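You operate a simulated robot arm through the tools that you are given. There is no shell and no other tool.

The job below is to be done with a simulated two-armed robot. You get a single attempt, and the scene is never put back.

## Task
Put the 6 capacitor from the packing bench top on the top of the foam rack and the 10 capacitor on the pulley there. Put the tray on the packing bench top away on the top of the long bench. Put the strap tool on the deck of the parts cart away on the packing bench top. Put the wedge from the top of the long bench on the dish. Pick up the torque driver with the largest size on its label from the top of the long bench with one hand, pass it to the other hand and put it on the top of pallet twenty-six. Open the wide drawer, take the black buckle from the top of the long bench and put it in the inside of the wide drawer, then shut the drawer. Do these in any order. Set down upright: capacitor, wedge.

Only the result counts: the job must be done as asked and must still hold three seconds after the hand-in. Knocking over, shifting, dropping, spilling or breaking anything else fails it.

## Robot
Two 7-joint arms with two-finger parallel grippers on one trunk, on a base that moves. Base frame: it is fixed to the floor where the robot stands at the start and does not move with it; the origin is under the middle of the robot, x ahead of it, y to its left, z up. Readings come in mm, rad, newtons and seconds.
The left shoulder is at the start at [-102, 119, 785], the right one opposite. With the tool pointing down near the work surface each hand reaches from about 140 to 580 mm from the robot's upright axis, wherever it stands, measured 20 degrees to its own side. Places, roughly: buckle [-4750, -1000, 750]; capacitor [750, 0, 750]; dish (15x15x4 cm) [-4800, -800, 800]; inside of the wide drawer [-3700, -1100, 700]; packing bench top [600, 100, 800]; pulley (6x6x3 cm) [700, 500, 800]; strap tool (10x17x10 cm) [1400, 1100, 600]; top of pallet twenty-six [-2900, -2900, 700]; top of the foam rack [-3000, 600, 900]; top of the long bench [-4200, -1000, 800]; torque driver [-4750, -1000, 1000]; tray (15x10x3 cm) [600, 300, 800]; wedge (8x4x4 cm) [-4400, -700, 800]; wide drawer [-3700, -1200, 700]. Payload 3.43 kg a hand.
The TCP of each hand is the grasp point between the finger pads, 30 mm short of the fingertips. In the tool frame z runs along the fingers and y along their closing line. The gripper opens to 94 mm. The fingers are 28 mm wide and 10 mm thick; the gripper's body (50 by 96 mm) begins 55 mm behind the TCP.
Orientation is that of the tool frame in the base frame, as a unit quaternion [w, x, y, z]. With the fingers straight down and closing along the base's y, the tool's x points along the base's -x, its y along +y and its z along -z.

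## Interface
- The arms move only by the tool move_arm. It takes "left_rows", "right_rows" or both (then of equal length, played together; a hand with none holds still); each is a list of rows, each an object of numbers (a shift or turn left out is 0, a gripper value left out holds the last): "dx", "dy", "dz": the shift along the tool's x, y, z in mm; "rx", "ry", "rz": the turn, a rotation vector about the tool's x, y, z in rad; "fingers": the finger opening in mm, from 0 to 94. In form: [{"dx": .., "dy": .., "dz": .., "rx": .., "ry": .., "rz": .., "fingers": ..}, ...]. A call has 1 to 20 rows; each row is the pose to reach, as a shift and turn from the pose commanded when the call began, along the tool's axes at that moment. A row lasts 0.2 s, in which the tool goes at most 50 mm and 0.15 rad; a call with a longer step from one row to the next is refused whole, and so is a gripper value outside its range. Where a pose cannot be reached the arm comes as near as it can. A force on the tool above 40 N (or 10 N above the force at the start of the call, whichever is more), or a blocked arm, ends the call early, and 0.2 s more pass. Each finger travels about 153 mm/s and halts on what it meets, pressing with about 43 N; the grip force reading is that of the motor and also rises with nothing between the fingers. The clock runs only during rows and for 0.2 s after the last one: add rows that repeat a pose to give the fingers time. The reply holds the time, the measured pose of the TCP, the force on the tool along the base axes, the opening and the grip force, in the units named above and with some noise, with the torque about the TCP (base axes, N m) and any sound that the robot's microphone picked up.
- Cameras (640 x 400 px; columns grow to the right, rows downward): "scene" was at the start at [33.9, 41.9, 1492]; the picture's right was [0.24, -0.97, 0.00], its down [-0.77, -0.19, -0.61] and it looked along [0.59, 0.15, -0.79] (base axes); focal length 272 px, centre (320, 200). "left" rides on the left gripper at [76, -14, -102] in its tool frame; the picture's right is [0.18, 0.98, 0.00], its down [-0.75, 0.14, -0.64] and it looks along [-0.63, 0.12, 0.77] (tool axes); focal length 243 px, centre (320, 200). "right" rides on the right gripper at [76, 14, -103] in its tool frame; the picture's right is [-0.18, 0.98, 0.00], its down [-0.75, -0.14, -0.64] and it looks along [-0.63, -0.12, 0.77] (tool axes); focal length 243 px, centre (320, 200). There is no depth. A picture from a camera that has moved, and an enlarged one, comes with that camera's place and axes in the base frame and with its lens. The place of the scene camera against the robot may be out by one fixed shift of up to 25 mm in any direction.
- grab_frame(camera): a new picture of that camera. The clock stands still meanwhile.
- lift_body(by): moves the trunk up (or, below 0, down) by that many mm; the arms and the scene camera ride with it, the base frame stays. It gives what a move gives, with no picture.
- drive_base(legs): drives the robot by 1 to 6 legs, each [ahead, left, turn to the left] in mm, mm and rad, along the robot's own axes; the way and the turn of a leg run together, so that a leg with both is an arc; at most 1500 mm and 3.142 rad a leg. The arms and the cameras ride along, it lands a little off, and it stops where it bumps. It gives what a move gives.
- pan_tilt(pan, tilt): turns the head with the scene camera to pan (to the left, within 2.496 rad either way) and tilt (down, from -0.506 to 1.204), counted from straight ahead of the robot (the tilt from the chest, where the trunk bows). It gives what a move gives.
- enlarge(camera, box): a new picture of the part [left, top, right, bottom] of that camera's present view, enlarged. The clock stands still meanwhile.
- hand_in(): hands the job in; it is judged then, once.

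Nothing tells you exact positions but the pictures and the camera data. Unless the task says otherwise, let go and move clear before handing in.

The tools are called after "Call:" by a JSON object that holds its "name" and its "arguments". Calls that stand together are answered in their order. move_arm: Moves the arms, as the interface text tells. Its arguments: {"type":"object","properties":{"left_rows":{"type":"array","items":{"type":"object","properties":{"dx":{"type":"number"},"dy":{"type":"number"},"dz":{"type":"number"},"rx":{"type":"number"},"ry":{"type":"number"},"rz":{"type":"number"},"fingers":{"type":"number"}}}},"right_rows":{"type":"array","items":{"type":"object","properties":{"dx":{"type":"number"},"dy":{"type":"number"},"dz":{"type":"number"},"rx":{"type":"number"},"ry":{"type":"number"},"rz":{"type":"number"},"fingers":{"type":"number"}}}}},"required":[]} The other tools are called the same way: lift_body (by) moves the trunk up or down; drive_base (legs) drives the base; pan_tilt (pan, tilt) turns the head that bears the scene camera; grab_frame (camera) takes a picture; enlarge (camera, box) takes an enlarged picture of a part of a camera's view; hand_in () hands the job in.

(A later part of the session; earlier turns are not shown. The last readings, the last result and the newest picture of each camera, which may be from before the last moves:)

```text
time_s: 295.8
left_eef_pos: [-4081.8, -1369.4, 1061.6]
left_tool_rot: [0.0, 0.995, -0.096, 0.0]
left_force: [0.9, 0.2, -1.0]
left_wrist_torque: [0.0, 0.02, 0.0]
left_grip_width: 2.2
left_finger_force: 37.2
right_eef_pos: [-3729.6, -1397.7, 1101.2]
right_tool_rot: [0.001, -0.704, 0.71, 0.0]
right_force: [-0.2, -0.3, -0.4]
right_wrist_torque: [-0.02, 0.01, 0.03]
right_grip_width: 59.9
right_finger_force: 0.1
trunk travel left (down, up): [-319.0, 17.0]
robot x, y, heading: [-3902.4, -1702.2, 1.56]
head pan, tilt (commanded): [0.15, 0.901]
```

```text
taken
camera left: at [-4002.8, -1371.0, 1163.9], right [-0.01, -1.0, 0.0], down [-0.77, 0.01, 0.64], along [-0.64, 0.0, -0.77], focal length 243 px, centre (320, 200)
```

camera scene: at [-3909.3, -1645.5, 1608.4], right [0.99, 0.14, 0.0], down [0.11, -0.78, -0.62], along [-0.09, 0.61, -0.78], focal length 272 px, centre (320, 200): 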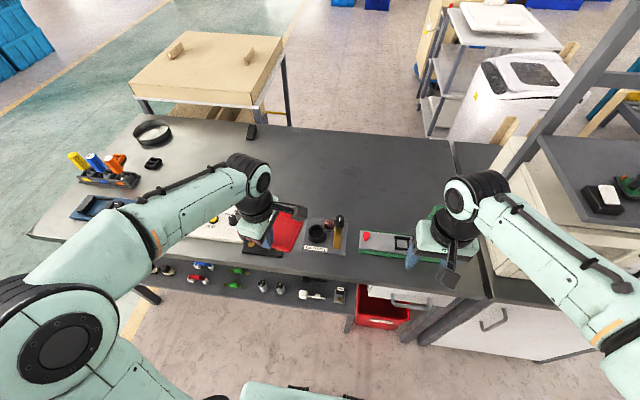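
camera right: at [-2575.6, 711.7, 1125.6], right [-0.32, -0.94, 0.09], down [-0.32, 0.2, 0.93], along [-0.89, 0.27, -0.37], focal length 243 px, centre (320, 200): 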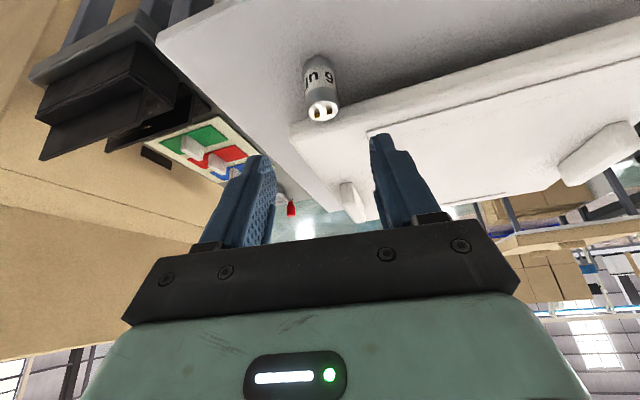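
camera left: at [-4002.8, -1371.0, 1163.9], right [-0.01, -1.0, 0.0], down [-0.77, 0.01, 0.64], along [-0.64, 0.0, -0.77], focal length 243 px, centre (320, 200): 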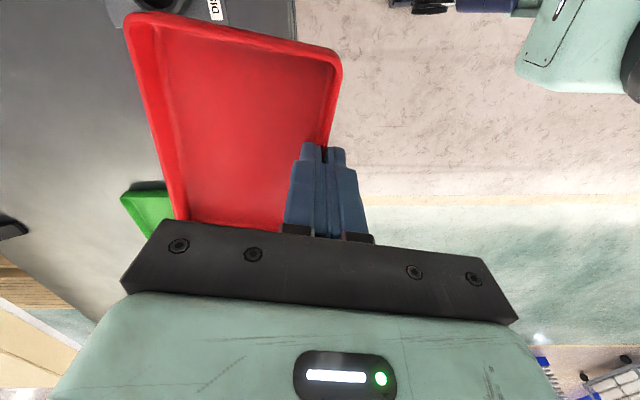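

Call:
{"name": "drive_base", "arguments": {"legs": [[0, 0, 0.011], [40, 0, 0]]}}

Call:
{"name": "move_arm", "arguments": {"left_rows": [{"dz": 0}]}}

Call:
{"name": "enlarge", "arguments": {"camera": "scene", "box": [180, 130, 460, 320]}}

```text
time_s: 297.0
left_eef_pos: [-4085.3, -1333.9, 1061.3]
left_tool_rot: [0.0, 0.996, -0.092, 0.0]
left_force: [0.6, 0.9, -1.5]
left_wrist_torque: [-0.05, 0.03, 0.0]
left_grip_width: 2.0
left_finger_force: 36.9
right_eef_pos: [-3733.8, -1356.5, 1100.5]
right_tool_rot: [-0.001, 0.708, -0.707, 0.0]
right_force: [0.1, 0.2, -0.5]
right_wrist_torque: [-0.01, 0.01, -0.02]
right_grip_width: 60.0
right_finger_force: 0.1
trunk travel left (down, up): [-319.0, 17.0]
robot x, y, heading: [-3900.7, -1662.2, 1.574]
head pan, tilt (commanded): [0.15, 0.901]
```

```text
time_s: 297.4
left_eef_pos: [-4085.5, -1334.8, 1062.5]
left_tool_rot: [0.0, 0.996, -0.091, 0.0]
left_force: [-0.1, -1.2, -0.8]
left_wrist_torque: [-0.04, 0.03, -0.01]
left_grip_width: 2.0
left_finger_force: 36.6
right_eef_pos: [-3734.5, -1357.1, 1102.2]
right_tool_rot: [-0.001, 0.708, -0.706, -0.001]
right_force: [0.1, -0.4, 0.7]
right_wrist_torque: [0.01, 0.0, -0.02]
right_grip_width: 59.7
right_finger_force: 0.0
trunk travel left (down, up): [-319.0, 17.0]
robot x, y, heading: [-3901.5, -1659.4, 1.576]
head pan, tilt (commanded): [0.15, 0.901]
```

```text
2.11 times, centred on (320, 225) of scene
camera zoom: at [-3909.8, -1608.4, 1608.3], right [0.99, 0.15, 0.0], down [0.12, -0.77, -0.62], along [-0.09, 0.61, -0.78], focal length 574 px, centre (320, 147)
```

zoom: 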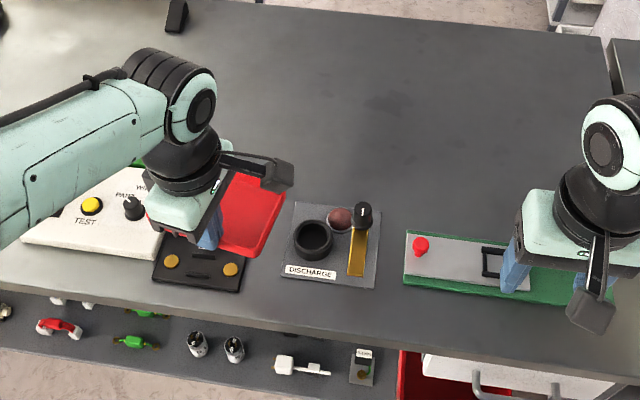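

Call:
{"name": "move_arm", "arguments": {"left_rows": [{"dx": -22.8, "dy": -13, "dz": 30}, {"dx": -45.6, "dy": -26.1, "dz": 62}, {"dx": -52.2, "dy": -61.5, "dz": 92}, {"dx": -59.5, "dy": -100.8, "dz": 120}, {"dx": -66.9, "dy": -140.1, "dz": 141}, {"dx": -74.2, "dy": -179.4, "dz": 155}, {"dx": -80.1, "dy": -210.9, "dz": 160}, {"dx": -80.1, "dy": -210.9, "dz": 160}]}}

Call:
{"name": "grab_frame", "arguments": {"camera": "left"}}

Call:
{"name": "enlarge", "arguments": {"camera": "scene", "box": [180, 130, 400, 290]}}

```text
time_s: 299.2
left_eef_pos: [-4126.5, -1110.6, 901.4]
left_tool_rot: [0.002, 0.996, -0.092, 0.001]
left_force: [0.3, 0.3, -0.4]
left_wrist_torque: [-0.05, -0.04, -0.01]
left_grip_width: 2.3
left_finger_force: 36.4
right_eef_pos: [-3733.9, -1356.9, 1102.2]
right_tool_rot: [-0.002, 0.708, -0.707, -0.001]
right_force: [0.5, 0.7, -0.2]
right_wrist_torque: [-0.02, -0.01, -0.03]
right_grip_width: 60.1
right_finger_force: 0.0
trunk travel left (down, up): [-319.0, 17.0]
robot x, y, heading: [-3902.7, -1661.0, 1.57]
head pan, tilt (commanded): [0.15, 0.901]
```

```text
taken
camera left: at [-4047.5, -1110.8, 1003.3], right [0.0, -1.0, 0.0], down [-0.77, 0.0, 0.64], along [-0.64, 0.0, -0.77], focal length 243 px, centre (320, 200)
```

left: 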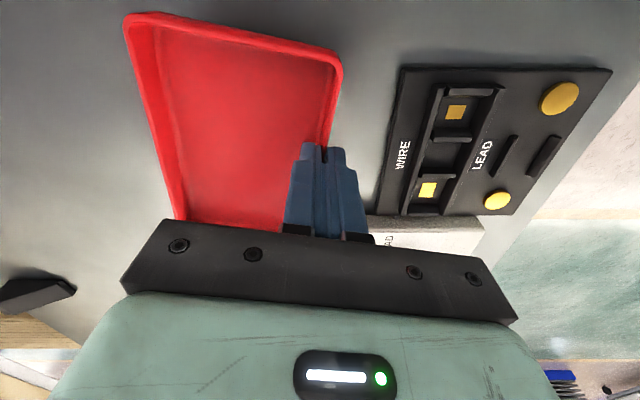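

```text
2.50 times, centred on (290, 210) of scene
camera zoom: at [-3909.8, -1606.8, 1608.4], right [0.99, 0.15, 0.0], down [0.12, -0.77, -0.62], along [-0.09, 0.61, -0.78], focal length 681 px, centre (395, 175)
```

zoom: 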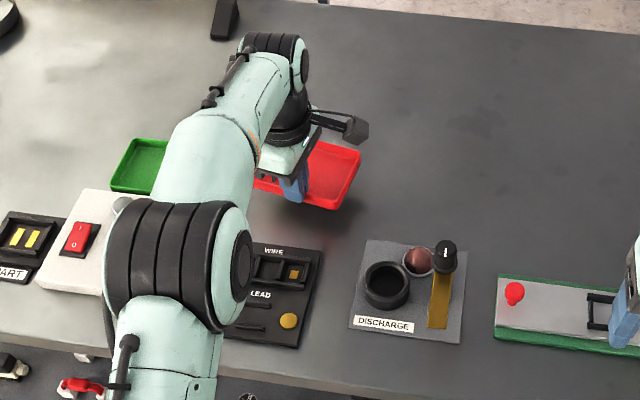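

The tray hovers over clear bench. I'll lower it until it touches.

Call:
{"name": "move_arm", "arguments": {"left_rows": [{"dz": 12}, {"dz": 22}, {"dz": 30}, {"dz": 30}]}}

Call:
{"name": "move_arm", "arguments": {"left_rows": [{"dz": 3}, {"dz": 6}, {"dz": 6}]}}

Call:
{"name": "grab_frame", "arguments": {"camera": "left"}}

```text
time_s: 300.2
left_eef_pos: [-4125.3, -1110.8, 870.3]
left_tool_rot: [0.0, 0.996, -0.091, 0.001]
left_force: [-0.2, 0.5, -1.3]
left_wrist_torque: [-0.06, 0.0, -0.05]
left_grip_width: 2.0
left_finger_force: 37.1
right_eef_pos: [-3733.7, -1355.6, 1101.0]
right_tool_rot: [-0.001, 0.707, -0.707, 0.0]
right_force: [-0.1, -0.8, -0.2]
right_wrist_torque: [0.02, 0.01, 0.0]
right_grip_width: 59.9
right_finger_force: 0.0
trunk travel left (down, up): [-319.0, 17.0]
robot x, y, heading: [-3900.8, -1661.0, 1.572]
head pan, tilt (commanded): [0.15, 0.901]
```

```text
time_s: 301.0
left_eef_pos: [-4126.0, -1111.3, 864.1]
left_tool_rot: [0.0, 0.996, -0.091, 0.0]
left_force: [0.2, 0.5, -0.2]
left_wrist_torque: [-0.01, 0.03, -0.02]
left_grip_width: 1.7
left_finger_force: 36.3
right_eef_pos: [-3733.7, -1357.1, 1101.9]
right_tool_rot: [-0.001, 0.708, -0.707, -0.001]
right_force: [-0.6, -0.3, 0.1]
right_wrist_torque: [0.03, 0.01, 0.01]
right_grip_width: 60.2
right_finger_force: 0.0
trunk travel left (down, up): [-319.0, 17.0]
robot x, y, heading: [-3902.6, -1657.2, 1.578]
head pan, tilt (commanded): [0.15, 0.901]
```

```text
taken
camera left: at [-4047.3, -1111.3, 967.2], right [0.0, -1.0, 0.0], down [-0.77, 0.0, 0.64], along [-0.64, 0.0, -0.77], focal length 243 px, centre (320, 200)
```

left: 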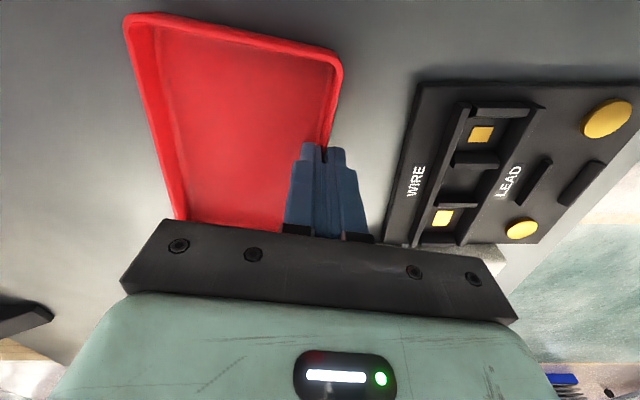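

Call:
{"name": "move_arm", "arguments": {"left_rows": [{"dz": 2}, {"dz": 4}, {"dz": 4}]}}

Call:
{"name": "move_arm", "arguments": {"left_rows": [{"dz": 2}, {"dz": 4}, {"dz": 4}]}}

```text
time_s: 301.8
left_eef_pos: [-4126.8, -1110.2, 861.6]
left_tool_rot: [-0.002, 0.996, -0.091, 0.0]
left_force: [0.0, 0.3, 5.7]
left_wrist_torque: [0.08, 0.43, 0.05]
left_grip_width: 1.9
left_finger_force: 36.6
right_eef_pos: [-3733.4, -1355.9, 1101.0]
right_tool_rot: [-0.001, 0.708, -0.706, -0.001]
right_force: [-0.1, 0.5, -0.4]
right_wrist_torque: [0.0, 0.0, 0.02]
right_grip_width: 59.9
right_finger_force: 0.1
trunk travel left (down, up): [-319.0, 17.0]
robot x, y, heading: [-3902.0, -1663.2, 1.579]
head pan, tilt (commanded): [0.15, 0.901]
```

```text
time_s: 302.6
left_eef_pos: [-4126.4, -1110.2, 861.4]
left_tool_rot: [-0.004, 0.996, -0.09, -0.001]
left_force: [-2.9, -1.4, 31.1]
left_wrist_torque: [-0.09, 0.16, 0.09]
left_grip_width: 1.8
left_finger_force: 37.0
right_eef_pos: [-3733.8, -1357.5, 1102.5]
right_tool_rot: [-0.002, 0.707, -0.707, -0.002]
right_force: [0.1, -0.3, -0.7]
right_wrist_torque: [-0.02, 0.03, 0.05]
right_grip_width: 60.3
right_finger_force: 0.1
trunk travel left (down, up): [-319.0, 17.0]
robot x, y, heading: [-3900.6, -1658.9, 1.575]
head pan, tilt (commanded): [0.15, 0.901]
```

Call:
{"name": "move_arm", "arguments": {"left_rows": [{"dz": -4}, {"dz": -4}, {"dz": -4, "fingers": 20}, {"dz": -4, "fingers": 24}, {"dz": -4, "fingers": 24}]}}

Call:
{"name": "grab_frame", "arguments": {"camera": "left"}}

Call:
{"name": "move_arm", "arguments": {"left_rows": [{"dz": -20}, {"dz": -45}, {"dy": 15, "dz": -70}, {"dy": 50, "dz": -95}, {"dy": 90, "dz": -120}, {"dy": 135, "dz": -140}]}}

Call:
{"name": "grab_frame", "arguments": {"camera": "scene"}}

```text
time_s: 303.8
left_eef_pos: [-4125.3, -1110.2, 861.3]
left_tool_rot: [0.001, 0.996, -0.092, -0.001]
left_force: [-0.6, -0.3, -0.5]
left_wrist_torque: [0.02, 0.0, 0.0]
left_grip_width: 23.8
left_finger_force: 0.0
right_eef_pos: [-3734.0, -1357.8, 1102.5]
right_tool_rot: [-0.002, 0.707, -0.707, -0.002]
right_force: [-0.5, -0.5, 0.1]
right_wrist_torque: [0.01, -0.01, -0.01]
right_grip_width: 59.9
right_finger_force: 0.0
trunk travel left (down, up): [-319.0, 17.0]
robot x, y, heading: [-3901.0, -1661.2, 1.569]
head pan, tilt (commanded): [0.15, 0.901]
```

```text
taken
camera left: at [-4047.1, -1111.3, 963.6], right [0.0, -1.0, 0.0], down [-0.77, 0.0, 0.64], along [-0.64, 0.0, -0.77], focal length 243 px, centre (320, 200)
```

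left: 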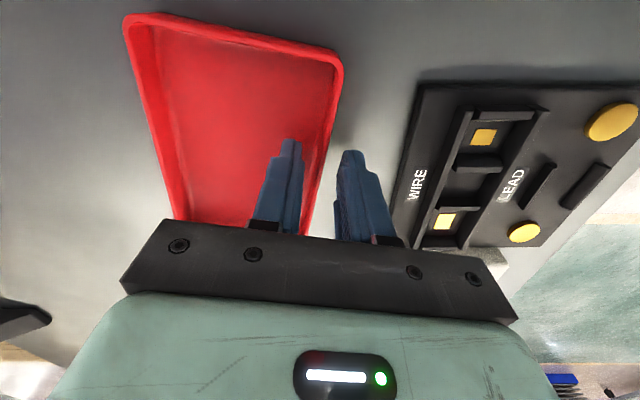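

```text
time_s: 305.2
left_eef_pos: [-4151.9, -1245.2, 1000.5]
left_tool_rot: [0.0, 0.996, -0.092, 0.0]
left_force: [-0.1, -0.1, -0.6]
left_wrist_torque: [0.01, -0.02, -0.01]
left_grip_width: 23.9
left_finger_force: 0.0
right_eef_pos: [-3734.3, -1356.4, 1102.6]
right_tool_rot: [-0.001, 0.708, -0.706, -0.001]
right_force: [-0.2, -1.0, -0.8]
right_wrist_torque: [0.02, -0.01, -0.01]
right_grip_width: 60.3
right_finger_force: 0.0
trunk travel left (down, up): [-319.0, 17.0]
robot x, y, heading: [-3904.2, -1659.0, 1.572]
head pan, tilt (commanded): [0.15, 0.901]
```

```text
taken
camera scene: at [-3910.2, -1608.1, 1608.4], right [0.99, 0.15, 0.0], down [0.12, -0.77, -0.62], along [-0.09, 0.61, -0.78], focal length 272 px, centre (320, 200)
```

scene: 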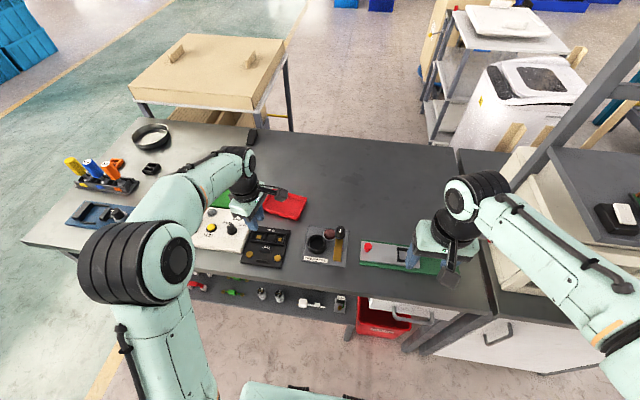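

The red tray is on the long bench. Now I'll read the three driver labels from here.

Call:
{"name": "enlarge", "arguments": {"camera": "scene", "box": [50, 145, 150, 205]}}

Call:
{"name": "enlarge", "arguments": {"camera": "scene", "box": [355, 285, 455, 360]}}

Call:
{"name": "grab_frame", "arguments": {"camera": "right"}}

```text
6.40 times, centred on (100, 175) of scene
camera zoom: at [-3910.2, -1608.1, 1608.4], right [0.99, 0.15, 0.0], down [0.12, -0.77, -0.62], along [-0.09, 0.61, -0.78], focal length 1744 px, centre (1728, 360)
```

zoom: 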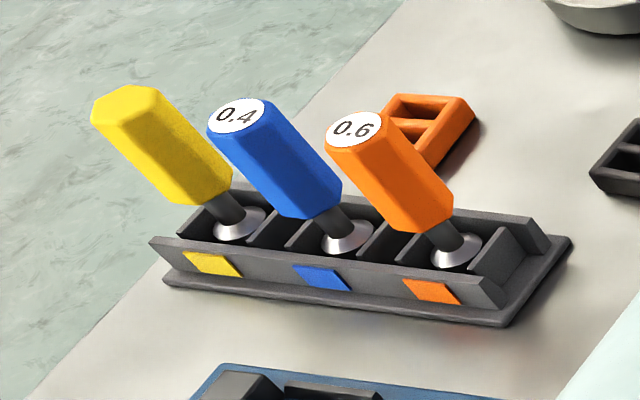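

```text
5.33 times, centred on (405, 322) of scene
camera zoom: at [-3910.2, -1608.1, 1608.4], right [0.99, 0.15, 0.0], down [0.12, -0.77, -0.62], along [-0.09, 0.61, -0.78], focal length 1453 px, centre (-133, -453)
```

zoom: 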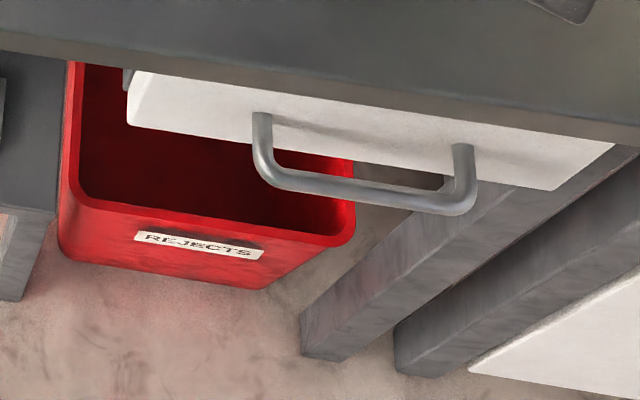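

```text
taken
camera right: at [-3750.1, -1435.2, 1204.9], right [-0.98, 0.18, 0.0], down [0.14, 0.75, 0.64], along [0.12, 0.63, -0.76], focal length 243 px, centre (320, 200)
```

right: 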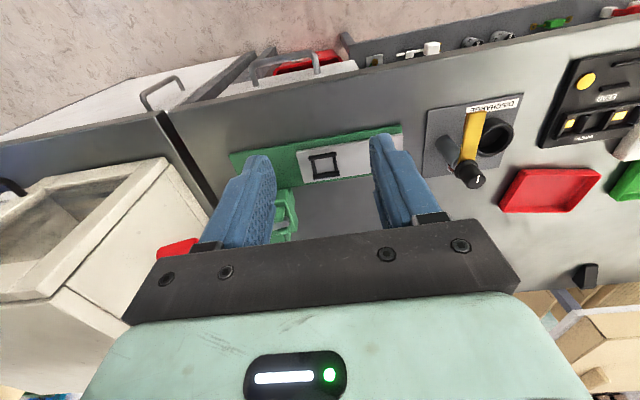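

The blue driver reads 0.4 and orange 0.6; yellow shows no label from here, so I'll check it from the other end. Now I'll back off, restore the left hand's yaw, and inspect the drawer handle.

Call:
{"name": "move_arm", "arguments": {"left_rows": [{"dx": 6, "dy": 10, "dz": -6, "rz": 0.138}, {"dx": 12, "dy": 20, "dz": -12, "rz": 0.276}, {"dx": 18, "dy": 30, "dz": -18, "rz": 0.414}, {"dx": 24, "dy": 40, "dz": -24, "rz": 0.552}, {"dx": 30, "dy": 50, "dz": -30, "rz": 0.69}, {"dx": 36, "dy": 60, "dz": -36, "rz": 0.828}, {"dx": 42, "dy": 70, "dz": -42, "rz": 0.967}, {"dx": 48, "dy": 80, "dz": -48, "rz": 1.105}, {"dx": 54, "dy": 90, "dz": -54, "rz": 1.243}, {"dx": 59.5, "dy": 100.8, "dz": -60, "rz": 1.381}]}}

Call:
{"name": "drive_base", "arguments": {"legs": [[-260, 0, 0], [0, -90, 0]]}}

Call:
{"name": "pan_tilt", "arguments": {"pan": -0.3, "tilt": 0.9}}

Call:
{"name": "grab_frame", "arguments": {"camera": "scene"}}

Call:
{"name": "grab_frame", "arguments": {"camera": "right"}}

```text
time_s: 307.4
left_eef_pos: [-4109.8, -1352.3, 1060.8]
left_tool_rot: [0.0, 0.709, -0.705, 0.0]
left_force: [0.3, 0.4, 0.6]
left_wrist_torque: [0.0, 0.02, -0.01]
left_grip_width: 24.0
left_finger_force: 0.1
right_eef_pos: [-3732.9, -1356.0, 1102.1]
right_tool_rot: [-0.001, 0.708, -0.706, -0.001]
right_force: [-0.3, 0.4, -0.2]
right_wrist_torque: [0.03, 0.0, 0.03]
right_grip_width: 60.1
right_finger_force: 0.1
trunk travel left (down, up): [-319.0, 17.0]
robot x, y, heading: [-3903.3, -1661.9, 1.57]
head pan, tilt (commanded): [0.15, 0.901]
```

```text
time_s: 310.3
left_eef_pos: [-4020.3, -1613.0, 1060.6]
left_tool_rot: [0.0, 0.709, -0.705, 0.0]
left_force: [0.3, -0.5, 0.6]
left_wrist_torque: [0.01, 0.0, -0.03]
left_grip_width: 23.9
left_finger_force: 0.0
right_eef_pos: [-3644.4, -1615.8, 1101.4]
right_tool_rot: [-0.001, 0.707, -0.707, -0.002]
right_force: [-0.3, -0.6, 0.6]
right_wrist_torque: [0.0, 0.06, -0.01]
right_grip_width: 60.0
right_finger_force: 0.0
trunk travel left (down, up): [-319.0, 17.0]
robot x, y, heading: [-3811.8, -1920.6, 1.574]
head pan, tilt (commanded): [0.15, 0.901]
```

```text
time_s: 311.2
left_eef_pos: [-4019.5, -1613.0, 1062.1]
left_tool_rot: [0.0, 0.71, -0.705, 0.0]
left_force: [-0.1, 0.3, 0.6]
left_wrist_torque: [0.0, 0.02, 0.0]
left_grip_width: 23.9
left_finger_force: 0.0
right_eef_pos: [-3643.3, -1616.3, 1101.5]
right_tool_rot: [-0.001, 0.708, -0.707, -0.002]
right_force: [-0.8, -0.6, 0.7]
right_wrist_torque: [0.01, 0.02, 0.03]
right_grip_width: 60.2
right_finger_force: 0.0
trunk travel left (down, up): [-319.0, 17.0]
robot x, y, heading: [-3811.3, -1921.0, 1.58]
head pan, tilt (commanded): [-0.3, 0.901]
```

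```text
taken
camera scene: at [-3786.3, -1868.9, 1608.4], right [0.96, -0.29, 0.0], down [-0.23, -0.75, -0.62], along [0.18, 0.59, -0.78], focal length 272 px, centre (320, 200)
```

scene: 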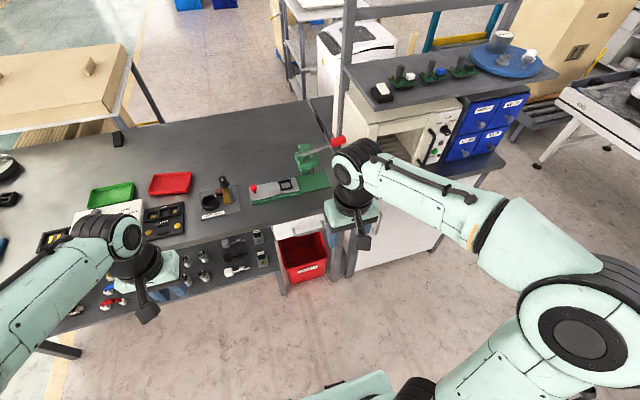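

```text
taken
camera right: at [-3659.8, -1694.0, 1204.7], right [-0.98, 0.18, 0.0], down [0.14, 0.75, 0.64], along [0.12, 0.63, -0.77], focal length 243 px, centre (320, 200)
```

right: 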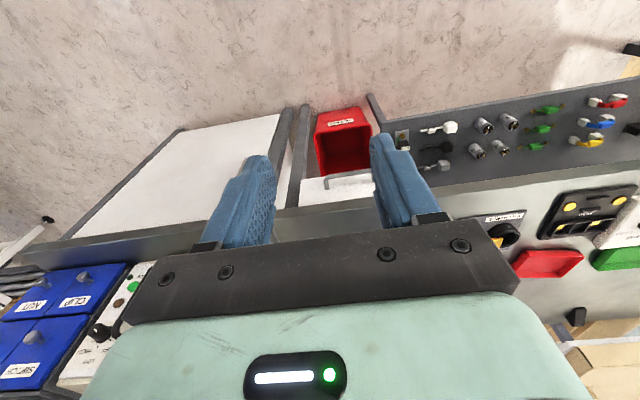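

Call:
{"name": "lift_body", "arguments": {"by": -110}}

Call:
{"name": "move_arm", "arguments": {"right_rows": [{"rx": -0.0864, "ry": -0.0864, "rz": 0.0864}, {"rx": -0.1727, "ry": -0.1727, "rz": 0.1727}, {"rx": -0.2591, "ry": -0.2591, "rz": 0.2591}, {"rx": -0.3454, "ry": -0.3454, "rz": 0.3454}, {"rx": -0.4318, "ry": -0.4318, "rz": 0.4318}, {"rx": -0.5181, "ry": -0.5181, "rz": 0.5181}, {"rx": -0.6045, "ry": -0.6045, "rz": 0.6045}, {"rx": -0.6909, "ry": -0.6909, "rz": 0.6909}, {"rx": -0.7772, "ry": -0.7772, "rz": 0.7772}, {"rx": -0.8636, "ry": -0.8636, "rz": 0.8636}, {"rx": -0.95, "ry": -0.95, "rz": 0.95}, {"rx": -1.0363, "ry": -1.0363, "rz": 1.0363}, {"rx": -1.1227, "ry": -1.1227, "rz": 1.1227}, {"rx": -1.209, "ry": -1.209, "rz": 1.209}]}}

Call:
{"name": "grab_frame", "arguments": {"camera": "right"}}

Call:
{"name": "grab_frame", "arguments": {"camera": "scene"}}

```text
time_s: 312.6
left_eef_pos: [-4020.7, -1611.7, 952.3]
left_tool_rot: [0.0, 0.71, -0.705, 0.001]
left_force: [-0.3, 1.1, 0.5]
left_wrist_torque: [0.01, -0.01, 0.01]
left_grip_width: 24.1
left_finger_force: 0.1
right_eef_pos: [-3642.9, -1615.9, 991.9]
right_tool_rot: [-0.002, 0.708, -0.706, -0.001]
right_force: [-0.1, 0.3, 0.1]
right_wrist_torque: [0.0, 0.01, 0.0]
right_grip_width: 60.0
right_finger_force: 0.0
trunk travel left (down, up): [-209.0, 127.0]
robot x, y, heading: [-3811.9, -1919.8, 1.568]
head pan, tilt (commanded): [-0.3, 0.901]
```

```text
time_s: 315.6
left_eef_pos: [-4020.8, -1612.9, 951.0]
left_tool_rot: [0.0, 0.71, -0.704, 0.001]
left_force: [-0.5, -0.6, -0.1]
left_wrist_torque: [0.01, -0.03, -0.01]
left_grip_width: 23.9
left_finger_force: 0.0
right_eef_pos: [-3645.6, -1557.3, 1013.6]
right_tool_rot: [-0.002, -0.001, 0.706, 0.709]
right_force: [-0.3, -0.6, 1.2]
right_wrist_torque: [-0.01, -0.02, -0.02]
right_grip_width: 60.2
right_finger_force: 0.2
right hand out of reach, approached as far as the arm can: row 11, 12, 13, 14
trunk travel left (down, up): [-209.0, 127.0]
robot x, y, heading: [-3813.1, -1919.5, 1.569]
head pan, tilt (commanded): [-0.3, 0.901]
```

```text
taken
camera right: at [-3725.2, -1661.2, 1028.8], right [0.19, 0.0, 0.98], down [0.75, -0.64, -0.14], along [0.63, 0.77, -0.12], focal length 243 px, centre (320, 200)
```

right: 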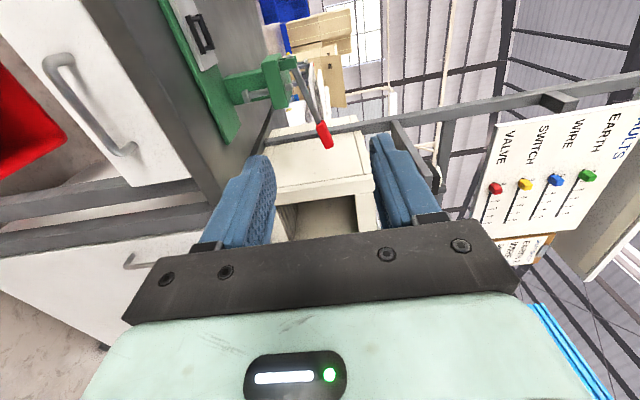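

```text
taken
camera scene: at [-3787.0, -1866.3, 1493.1], right [0.96, -0.29, 0.0], down [-0.23, -0.75, -0.62], along [0.18, 0.59, -0.78], focal length 272 px, centre (320, 200)
```

scene: 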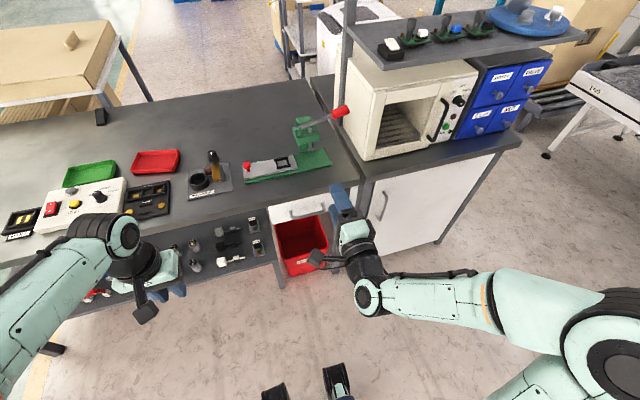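

Call:
{"name": "enlarge", "arguments": {"camera": "right", "box": [0, 20, 200, 180]}}

Call:
{"name": "enlarge", "arguments": {"camera": "scene", "box": [250, 170, 420, 290]}}

```text
2.50 times, centred on (100, 100) of right
camera zoom: at [-3725.2, -1661.2, 1028.8], right [0.19, 0.0, 0.98], down [0.75, -0.64, -0.14], along [0.63, 0.77, -0.12], focal length 606 px, centre (870, 450)
```

zoom: 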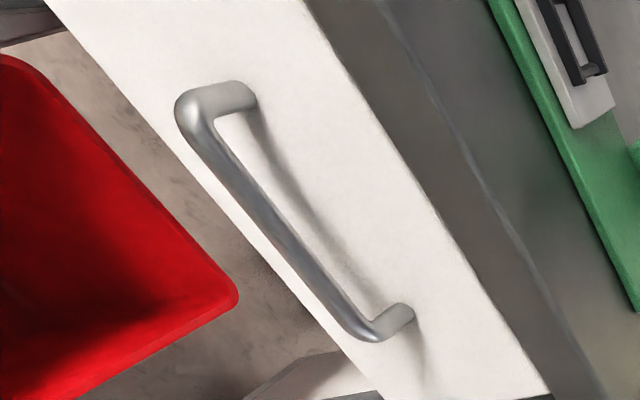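

```text
3.33 times, centred on (335, 230) of scene
camera zoom: at [-3787.0, -1866.3, 1493.1], right [0.96, -0.29, 0.0], down [-0.23, -0.75, -0.62], along [0.18, 0.59, -0.78], focal length 908 px, centre (270, 100)
```

zoom: 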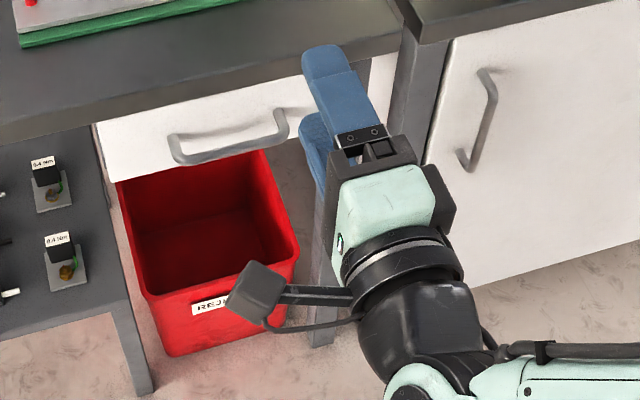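

The drawer handle is a horizontal bar from x≈-3725 to -3617 at y≈-1368, z≈733. I'll bring the right hand in front of it, pointing forward with the fingers closing vertically.

Call:
{"name": "move_arm", "arguments": {"right_rows": [{"dx": 4, "dy": -40, "dz": 0, "fingers": 50}, {"dx": 8, "dy": -80, "dz": 5}, {"dx": 12, "dy": -120, "dz": 10}, {"dx": 16, "dy": -160, "dz": 20}, {"dx": 20, "dy": -200, "dz": 30}, {"dx": 23, "dy": -240, "dz": 42}, {"dx": 25.4, "dy": -280, "dz": 57}, {"dx": 25.4, "dy": -280, "dz": 57}]}}

Call:
{"name": "grab_frame", "arguments": {"camera": "right"}}

Call:
{"name": "grab_frame", "arguments": {"camera": "scene"}}

```text
time_s: 317.4
left_eef_pos: [-4021.0, -1613.7, 951.0]
left_tool_rot: [0.001, 0.71, -0.704, 0.0]
left_force: [-0.3, 0.2, 0.8]
left_wrist_torque: [0.03, 0.05, -0.03]
left_grip_width: 24.1
left_finger_force: 0.1
right_eef_pos: [-3671.9, -1499.5, 736.5]
right_tool_rot: [-0.001, -0.001, 0.706, 0.708]
right_force: [-0.8, -0.1, 0.2]
right_wrist_torque: [0.0, 0.03, -0.01]
right_grip_width: 50.2
right_finger_force: 0.1
right hand out of reach, approached as far as the arm can: row 1, 2
trunk travel left (down, up): [-209.0, 127.0]
robot x, y, heading: [-3815.4, -1920.1, 1.57]
head pan, tilt (commanded): [-0.3, 0.901]
```

```text
taken
camera right: at [-3749.4, -1603.5, 750.1], right [0.18, 0.0, 0.98], down [0.75, -0.64, -0.14], along [0.63, 0.77, -0.12], focal length 243 px, centre (320, 200)
```

right: 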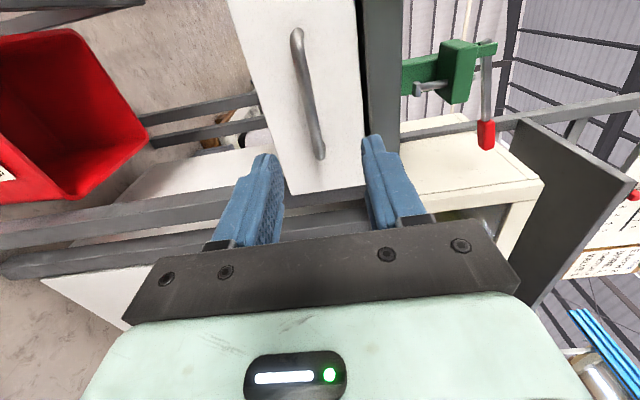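

```text
taken
camera scene: at [-3786.2, -1867.3, 1493.1], right [0.96, -0.29, 0.0], down [-0.23, -0.75, -0.62], along [0.18, 0.59, -0.78], focal length 272 px, centre (320, 200)
```

scene: 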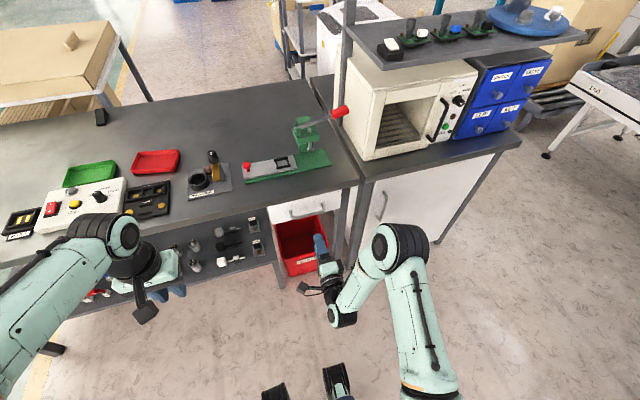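

Call:
{"name": "move_arm", "arguments": {"right_rows": [{"dy": -5, "dz": 20}, {"dy": -10.5, "dz": 45}, {"dy": -10.5, "dz": 70}, {"dy": -10.5, "dz": 80}, {"dy": -10.5, "dz": 80}]}}

Call:
{"name": "grab_frame", "arguments": {"camera": "right"}}

Call:
{"name": "enlarge", "arguments": {"camera": "right", "box": [200, 60, 440, 240]}}

```text
time_s: 318.6
left_eef_pos: [-4019.9, -1614.5, 952.7]
left_tool_rot: [0.0, 0.71, -0.704, 0.001]
left_force: [0.1, 0.2, 0.8]
left_wrist_torque: [-0.02, 0.04, 0.0]
left_grip_width: 23.8
left_finger_force: 0.1
right_eef_pos: [-3670.6, -1418.7, 726.4]
right_tool_rot: [0.0, 0.0, 0.707, 0.708]
right_force: [-0.6, 0.4, -0.1]
right_wrist_torque: [0.01, -0.02, 0.01]
right_grip_width: 50.0
right_finger_force: 0.0
trunk travel left (down, up): [-209.0, 127.0]
robot x, y, heading: [-3814.2, -1917.9, 1.576]
head pan, tilt (commanded): [-0.3, 0.901]
```

```text
taken
camera right: at [-3749.3, -1523.1, 740.5], right [0.18, 0.0, 0.98], down [0.75, -0.64, -0.14], along [0.63, 0.77, -0.12], focal length 243 px, centre (320, 200)
```

right: 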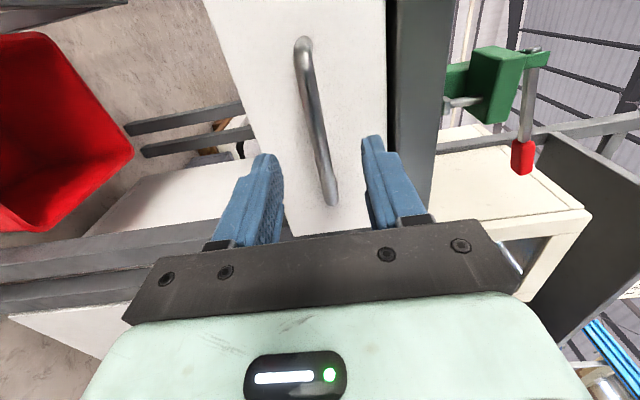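

```text
2.22 times, centred on (320, 150) of right
camera zoom: at [-3749.3, -1523.1, 740.5], right [0.18, 0.0, 0.98], down [0.75, -0.64, -0.14], along [0.63, 0.77, -0.12], focal length 539 px, centre (320, 311)
```

zoom: 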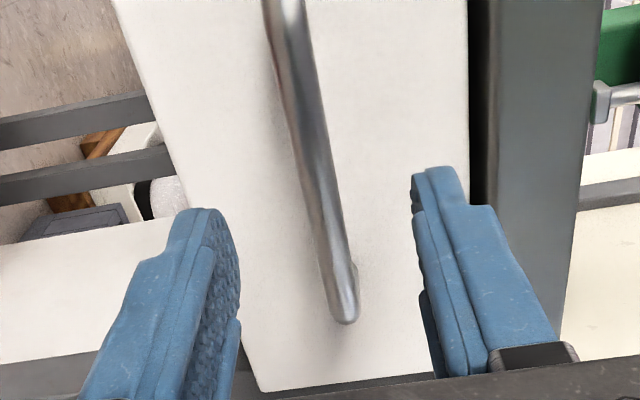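

Call:
{"name": "move_arm", "arguments": {"right_rows": [{"dz": 15}, {"dz": 30}, {"dz": 40}, {"dz": 40}]}}

Call:
{"name": "grab_frame", "arguments": {"camera": "right"}}

```text
time_s: 319.6
left_eef_pos: [-4020.1, -1612.4, 952.2]
left_tool_rot: [0.0, 0.71, -0.704, 0.001]
left_force: [0.2, 0.2, -0.1]
left_wrist_torque: [-0.01, 0.0, 0.01]
left_grip_width: 23.8
left_finger_force: 0.1
right_eef_pos: [-3672.0, -1379.3, 725.2]
right_tool_rot: [-0.001, -0.001, 0.706, 0.708]
right_force: [0.5, 0.0, -0.1]
right_wrist_torque: [-0.03, -0.02, -0.02]
right_grip_width: 49.9
right_finger_force: 0.1
trunk travel left (down, up): [-209.0, 127.0]
robot x, y, heading: [-3814.9, -1922.1, 1.569]
head pan, tilt (commanded): [-0.3, 0.901]
```

```text
taken
camera right: at [-3749.3, -1483.5, 739.8], right [0.18, 0.0, 0.98], down [0.75, -0.64, -0.14], along [0.63, 0.77, -0.12], focal length 243 px, centre (320, 200)
```

right: 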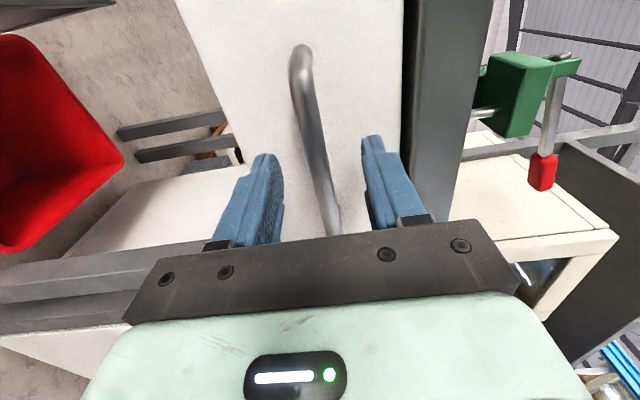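

Bar is between the fingers and well inside their tips. I'll close on it and pull by backing the robot up.

Call:
{"name": "move_arm", "arguments": {"right_rows": [{"fingers": 20}, {"fingers": 5}, {"fingers": 5}, {"fingers": 5}]}}

Call:
{"name": "grab_frame", "arguments": {"camera": "right"}}

```text
time_s: 320.6
left_eef_pos: [-4019.9, -1613.0, 951.4]
left_tool_rot: [0.0, 0.71, -0.704, 0.001]
left_force: [0.4, 0.3, 0.9]
left_wrist_torque: [-0.01, -0.02, -0.01]
left_grip_width: 24.0
left_finger_force: 0.1
right_eef_pos: [-3671.7, -1379.9, 725.3]
right_tool_rot: [0.0, -0.001, 0.707, 0.708]
right_force: [0.3, 1.7, 0.1]
right_wrist_torque: [0.04, -0.07, 0.0]
right_grip_width: 11.9
right_finger_force: 45.1
trunk travel left (down, up): [-209.0, 127.0]
robot x, y, heading: [-3812.6, -1921.5, 1.573]
head pan, tilt (commanded): [-0.3, 0.901]
```

```text
taken
camera right: at [-3749.3, -1483.6, 739.9], right [0.18, 0.0, 0.98], down [0.75, -0.64, -0.14], along [0.63, 0.77, -0.12], focal length 243 px, centre (320, 200)
```

right: 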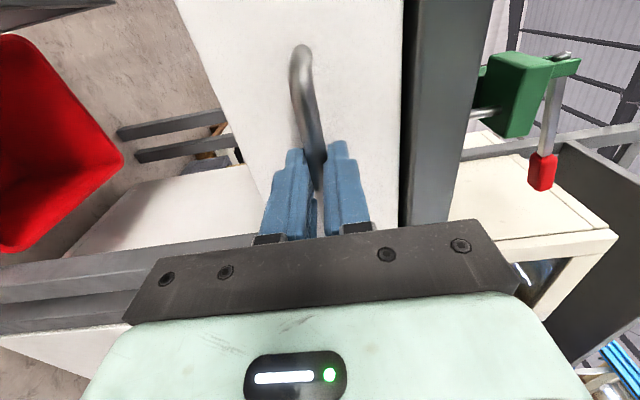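

Call:
{"name": "drive_base", "arguments": {"legs": [[-120, 0, 0]]}}

Call:
{"name": "grab_frame", "arguments": {"camera": "scene"}}

Call:
{"name": "grab_frame", "arguments": {"camera": "right"}}

```text
time_s: 321.9
left_eef_pos: [-4019.5, -1732.9, 951.7]
left_tool_rot: [0.0, 0.71, -0.704, 0.0]
left_force: [0.9, -0.1, -0.3]
left_wrist_torque: [-0.02, -0.02, -0.01]
left_grip_width: 23.9
left_finger_force: 0.1
right_eef_pos: [-3671.1, -1499.9, 724.9]
right_tool_rot: [-0.001, -0.001, 0.707, 0.707]
right_force: [-2.2, -0.7, -0.8]
right_wrist_torque: [0.07, -0.05, -0.48]
right_grip_width: 11.8
right_finger_force: 45.3
trunk travel left (down, up): [-209.0, 127.0]
robot x, y, heading: [-3816.0, -2040.4, 1.572]
head pan, tilt (commanded): [-0.3, 0.901]
```

```text
taken
camera scene: at [-3785.9, -1987.7, 1493.1], right [0.96, -0.29, 0.0], down [-0.23, -0.75, -0.62], along [0.18, 0.59, -0.78], focal length 272 px, centre (320, 200)
```

scene: 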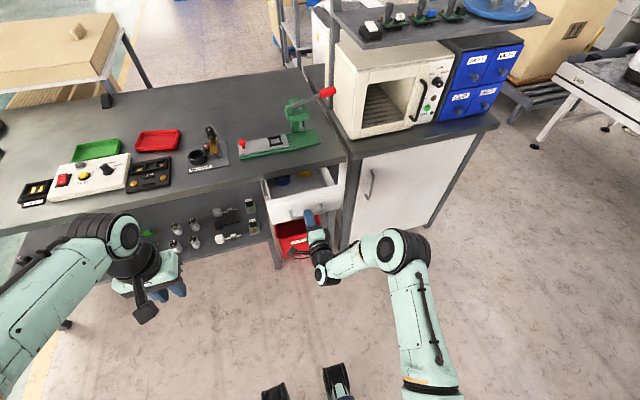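

```text
taken
camera right: at [-3749.3, -1604.0, 739.9], right [0.18, 0.0, 0.98], down [0.76, -0.64, -0.14], along [0.63, 0.77, -0.12], focal length 243 px, centre (320, 200)
```

right: 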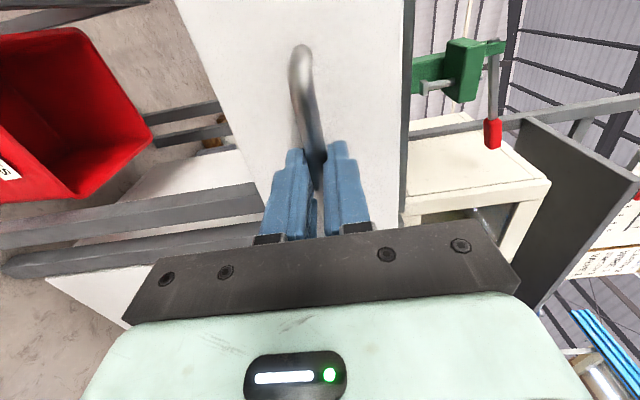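

The drawer is sliding open, and I can see some items inside it. I'll pull it a bit further.

Call:
{"name": "drive_base", "arguments": {"legs": [[-90, 0, 0]]}}

Call:
{"name": "enlarge", "arguments": {"camera": "scene", "box": [230, 120, 380, 260]}}

```text
time_s: 323.0
left_eef_pos: [-4019.3, -1823.9, 952.1]
left_tool_rot: [-0.001, 0.71, -0.705, 0.0]
left_force: [0.6, 0.3, 0.0]
left_wrist_torque: [0.02, -0.01, 0.01]
left_grip_width: 23.9
left_finger_force: 0.0
right_eef_pos: [-3672.0, -1589.8, 725.2]
right_tool_rot: [-0.002, -0.001, 0.706, 0.708]
right_force: [-0.7, -0.1, 0.8]
right_wrist_torque: [0.1, -0.06, -0.56]
right_grip_width: 11.6
right_finger_force: 45.7
trunk travel left (down, up): [-209.0, 127.0]
robot x, y, heading: [-3815.5, -2132.5, 1.572]
head pan, tilt (commanded): [-0.3, 0.901]
```

```text
2.86 times, centred on (305, 190) of scene
camera zoom: at [-3785.5, -2077.6, 1493.1], right [0.96, -0.29, 0.0], down [-0.23, -0.75, -0.62], along [0.18, 0.59, -0.78], focal length 779 px, centre (363, 229)
```

zoom: 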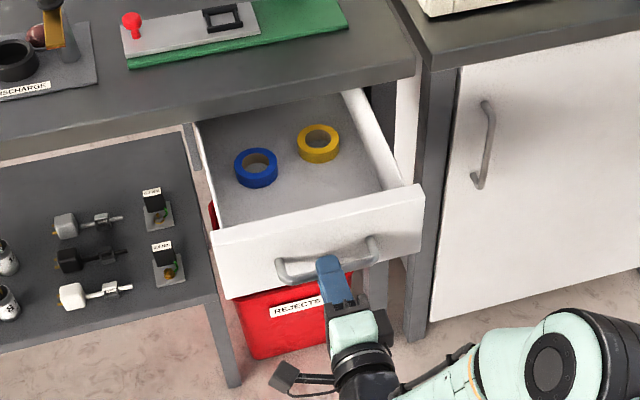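

Call:
{"name": "move_arm", "arguments": {"right_rows": [{"fingers": 50}, {"fingers": 50}, {"dz": -20, "fingers": 50}, {"dz": -50, "fingers": 50}, {"dz": -80, "fingers": 50}]}}

Call:
{"name": "grab_frame", "arguments": {"camera": "scene"}}

```text
time_s: 324.2
left_eef_pos: [-4019.6, -1824.5, 951.8]
left_tool_rot: [0.001, 0.71, -0.704, 0.001]
left_force: [-0.5, -0.1, 0.5]
left_wrist_torque: [0.01, -0.02, 0.01]
left_grip_width: 24.0
left_finger_force: 0.1
right_eef_pos: [-3671.7, -1669.6, 725.9]
right_tool_rot: [-0.001, 0.0, 0.706, 0.708]
right_force: [0.7, -1.2, -0.2]
right_wrist_torque: [-0.01, -0.01, -0.02]
right_grip_width: 49.9
right_finger_force: 0.0
trunk travel left (down, up): [-209.0, 127.0]
robot x, y, heading: [-3813.3, -2131.8, 1.572]
head pan, tilt (commanded): [-0.3, 0.901]
```

```text
taken
camera scene: at [-3785.5, -2077.0, 1493.1], right [0.96, -0.29, 0.0], down [-0.23, -0.75, -0.62], along [0.18, 0.59, -0.78], focal length 272 px, centre (320, 200)
```

scene: 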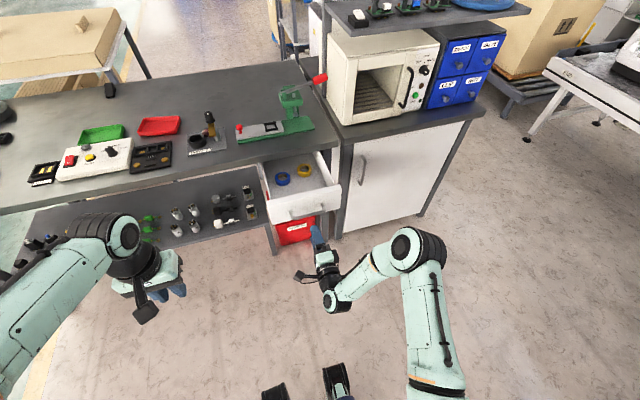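

Call:
{"name": "move_arm", "arguments": {"right_rows": [{"dy": 45}, {"dy": 90}, {"dy": 135}, {"dy": 180}, {"dy": 225}, {"dy": 265}]}}

Call:
{"name": "move_arm", "arguments": {"right_rows": [{"rx": 0.0864, "ry": 0.0864, "rz": -0.0864}, {"rx": 0.1727, "ry": 0.1727, "rz": -0.1727}, {"rx": 0.2591, "ry": 0.2591, "rz": -0.2591}, {"rx": 0.3454, "ry": 0.3454, "rz": -0.3454}, {"rx": 0.4318, "ry": 0.4318, "rz": -0.4318}, {"rx": 0.5181, "ry": 0.5181, "rz": -0.5181}, {"rx": 0.6045, "ry": 0.6045, "rz": -0.6045}, {"rx": 0.6909, "ry": 0.6909, "rz": -0.6909}, {"rx": 0.7772, "ry": 0.7772, "rz": -0.7772}, {"rx": 0.8636, "ry": 0.8636, "rz": -0.8636}, {"rx": 0.95, "ry": 0.95, "rz": -0.95}, {"rx": 1.0363, "ry": 1.0363, "rz": -1.0363}, {"rx": 1.1227, "ry": 1.1227, "rz": -1.1227}, {"rx": 1.209, "ry": 1.209, "rz": -1.209}]}}

Call:
{"name": "grab_frame", "arguments": {"camera": "right"}}

```text
time_s: 325.6
left_eef_pos: [-4019.7, -1822.6, 951.3]
left_tool_rot: [-0.001, 0.71, -0.704, 0.0]
left_force: [0.0, -0.2, 0.5]
left_wrist_torque: [0.04, -0.01, -0.02]
left_grip_width: 24.1
left_finger_force: 0.1
right_eef_pos: [-3672.1, -1669.3, 991.1]
right_tool_rot: [-0.002, 0.0, 0.707, 0.707]
right_force: [-0.1, 0.4, 0.1]
right_wrist_torque: [0.03, 0.01, 0.0]
right_grip_width: 50.2
right_finger_force: 0.1
trunk travel left (down, up): [-209.0, 127.0]
robot x, y, heading: [-3812.1, -2127.8, 1.577]
head pan, tilt (commanded): [-0.3, 0.901]
```

```text
time_s: 328.6
left_eef_pos: [-4019.8, -1823.2, 951.0]
left_tool_rot: [0.0, 0.71, -0.704, 0.001]
left_force: [0.1, 0.0, -0.4]
left_wrist_torque: [0.0, -0.01, 0.02]
left_grip_width: 23.8
left_finger_force: 0.0
right_eef_pos: [-3670.8, -1667.7, 989.7]
right_tool_rot: [-0.001, 0.709, -0.705, 0.001]
right_force: [-0.1, 0.3, 0.4]
right_wrist_torque: [0.01, 0.02, 0.02]
right_grip_width: 49.8
right_finger_force: 0.2
trunk travel left (down, up): [-209.0, 127.0]
robot x, y, heading: [-3813.4, -2129.7, 1.578]
head pan, tilt (commanded): [-0.3, 0.901]
```

```text
taken
camera right: at [-3687.2, -1746.9, 1093.2], right [-0.98, 0.18, 0.0], down [0.14, 0.75, 0.64], along [0.12, 0.63, -0.77], focal length 243 px, centre (320, 200)
```

right: 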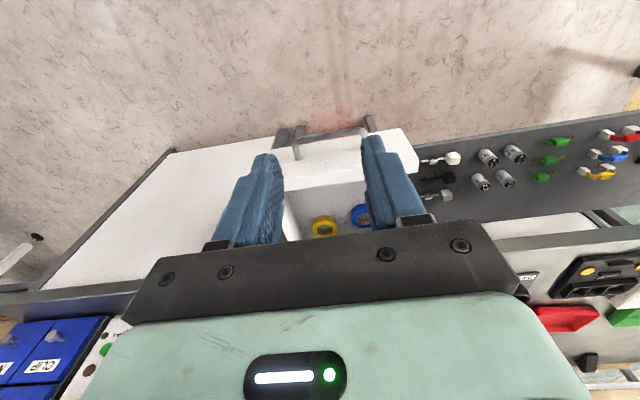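

The drawer is open about 21 cm. I'll now go round to the west end of the bench to inspect the drivers, buckle and dish.

Call:
{"name": "drive_base", "arguments": {"legs": [[0, 1480, 0], [1150, 0, 0], [0, 0, -1.575]]}}

Call:
{"name": "pan_tilt", "arguments": {"pan": 0.0, "tilt": 0.85}}

Call:
{"name": "grab_frame", "arguments": {"camera": "scene"}}

Call:
{"name": "enlarge", "arguments": {"camera": "scene", "box": [220, 130, 460, 310]}}

```text
time_s: 350.9
left_eef_pos: [-4964.6, -778.0, 950.7]
left_tool_rot: [-0.001, -0.003, 1.0, 0.0]
left_force: [0.3, 0.1, 0.1]
left_wrist_torque: [0.01, 0.01, 0.01]
left_grip_width: 24.1
left_finger_force: 0.0
right_eef_pos: [-4812.6, -1128.4, 989.5]
right_tool_rot: [0.001, 0.0, 1.0, 0.001]
right_force: [0.0, -0.4, 0.4]
right_wrist_torque: [0.0, 0.04, -0.02]
right_grip_width: 49.8
right_finger_force: 0.0
trunk travel left (down, up): [-209.0, 127.0]
robot x, y, heading: [-5272.5, -985.8, -0.002]
head pan, tilt (commanded): [-0.3, 0.901]
```

```text
time_s: 351.7
left_eef_pos: [-4964.5, -778.1, 951.0]
left_tool_rot: [-0.001, -0.002, 1.0, -0.001]
left_force: [1.3, 1.1, 0.3]
left_wrist_torque: [-0.01, 0.01, -0.05]
left_grip_width: 23.8
left_finger_force: 0.1
right_eef_pos: [-4811.8, -1129.2, 989.9]
right_tool_rot: [0.0, 0.0, 1.0, 0.0]
right_force: [0.9, 0.7, 0.5]
right_wrist_torque: [0.02, -0.01, 0.01]
right_grip_width: 50.2
right_finger_force: 0.1
trunk travel left (down, up): [-209.0, 127.0]
robot x, y, heading: [-5270.6, -986.9, 0.007]
head pan, tilt (commanded): [0.0, 0.85]
```

```text
taken
camera scene: at [-5233.1, -962.4, 1497.0], right [0.0, -1.0, 0.0], down [-0.75, 0.0, -0.66], along [0.66, 0.0, -0.75], focal length 272 px, centre (320, 200)
```

scene: 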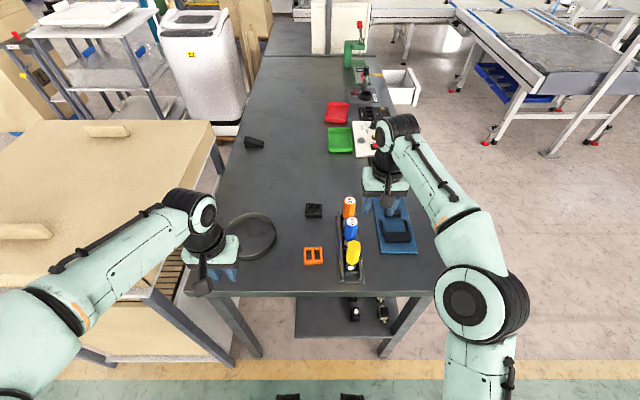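

```text
2.22 times, centred on (340, 220) of scene
camera zoom: at [-5233.1, -962.4, 1497.0], right [0.0, -1.0, 0.0], down [-0.75, 0.0, -0.66], along [0.66, 0.0, -0.75], focal length 606 px, centre (276, 156)
```

zoom: 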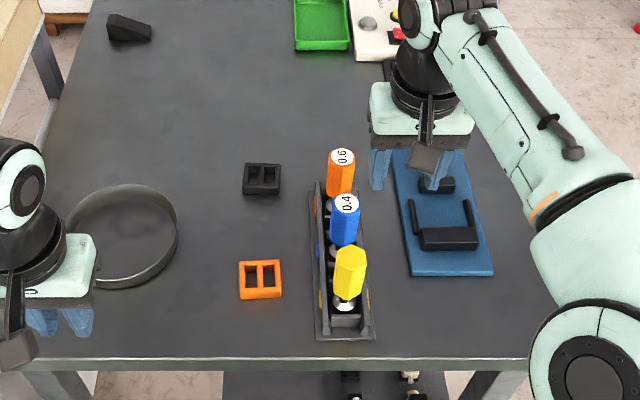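

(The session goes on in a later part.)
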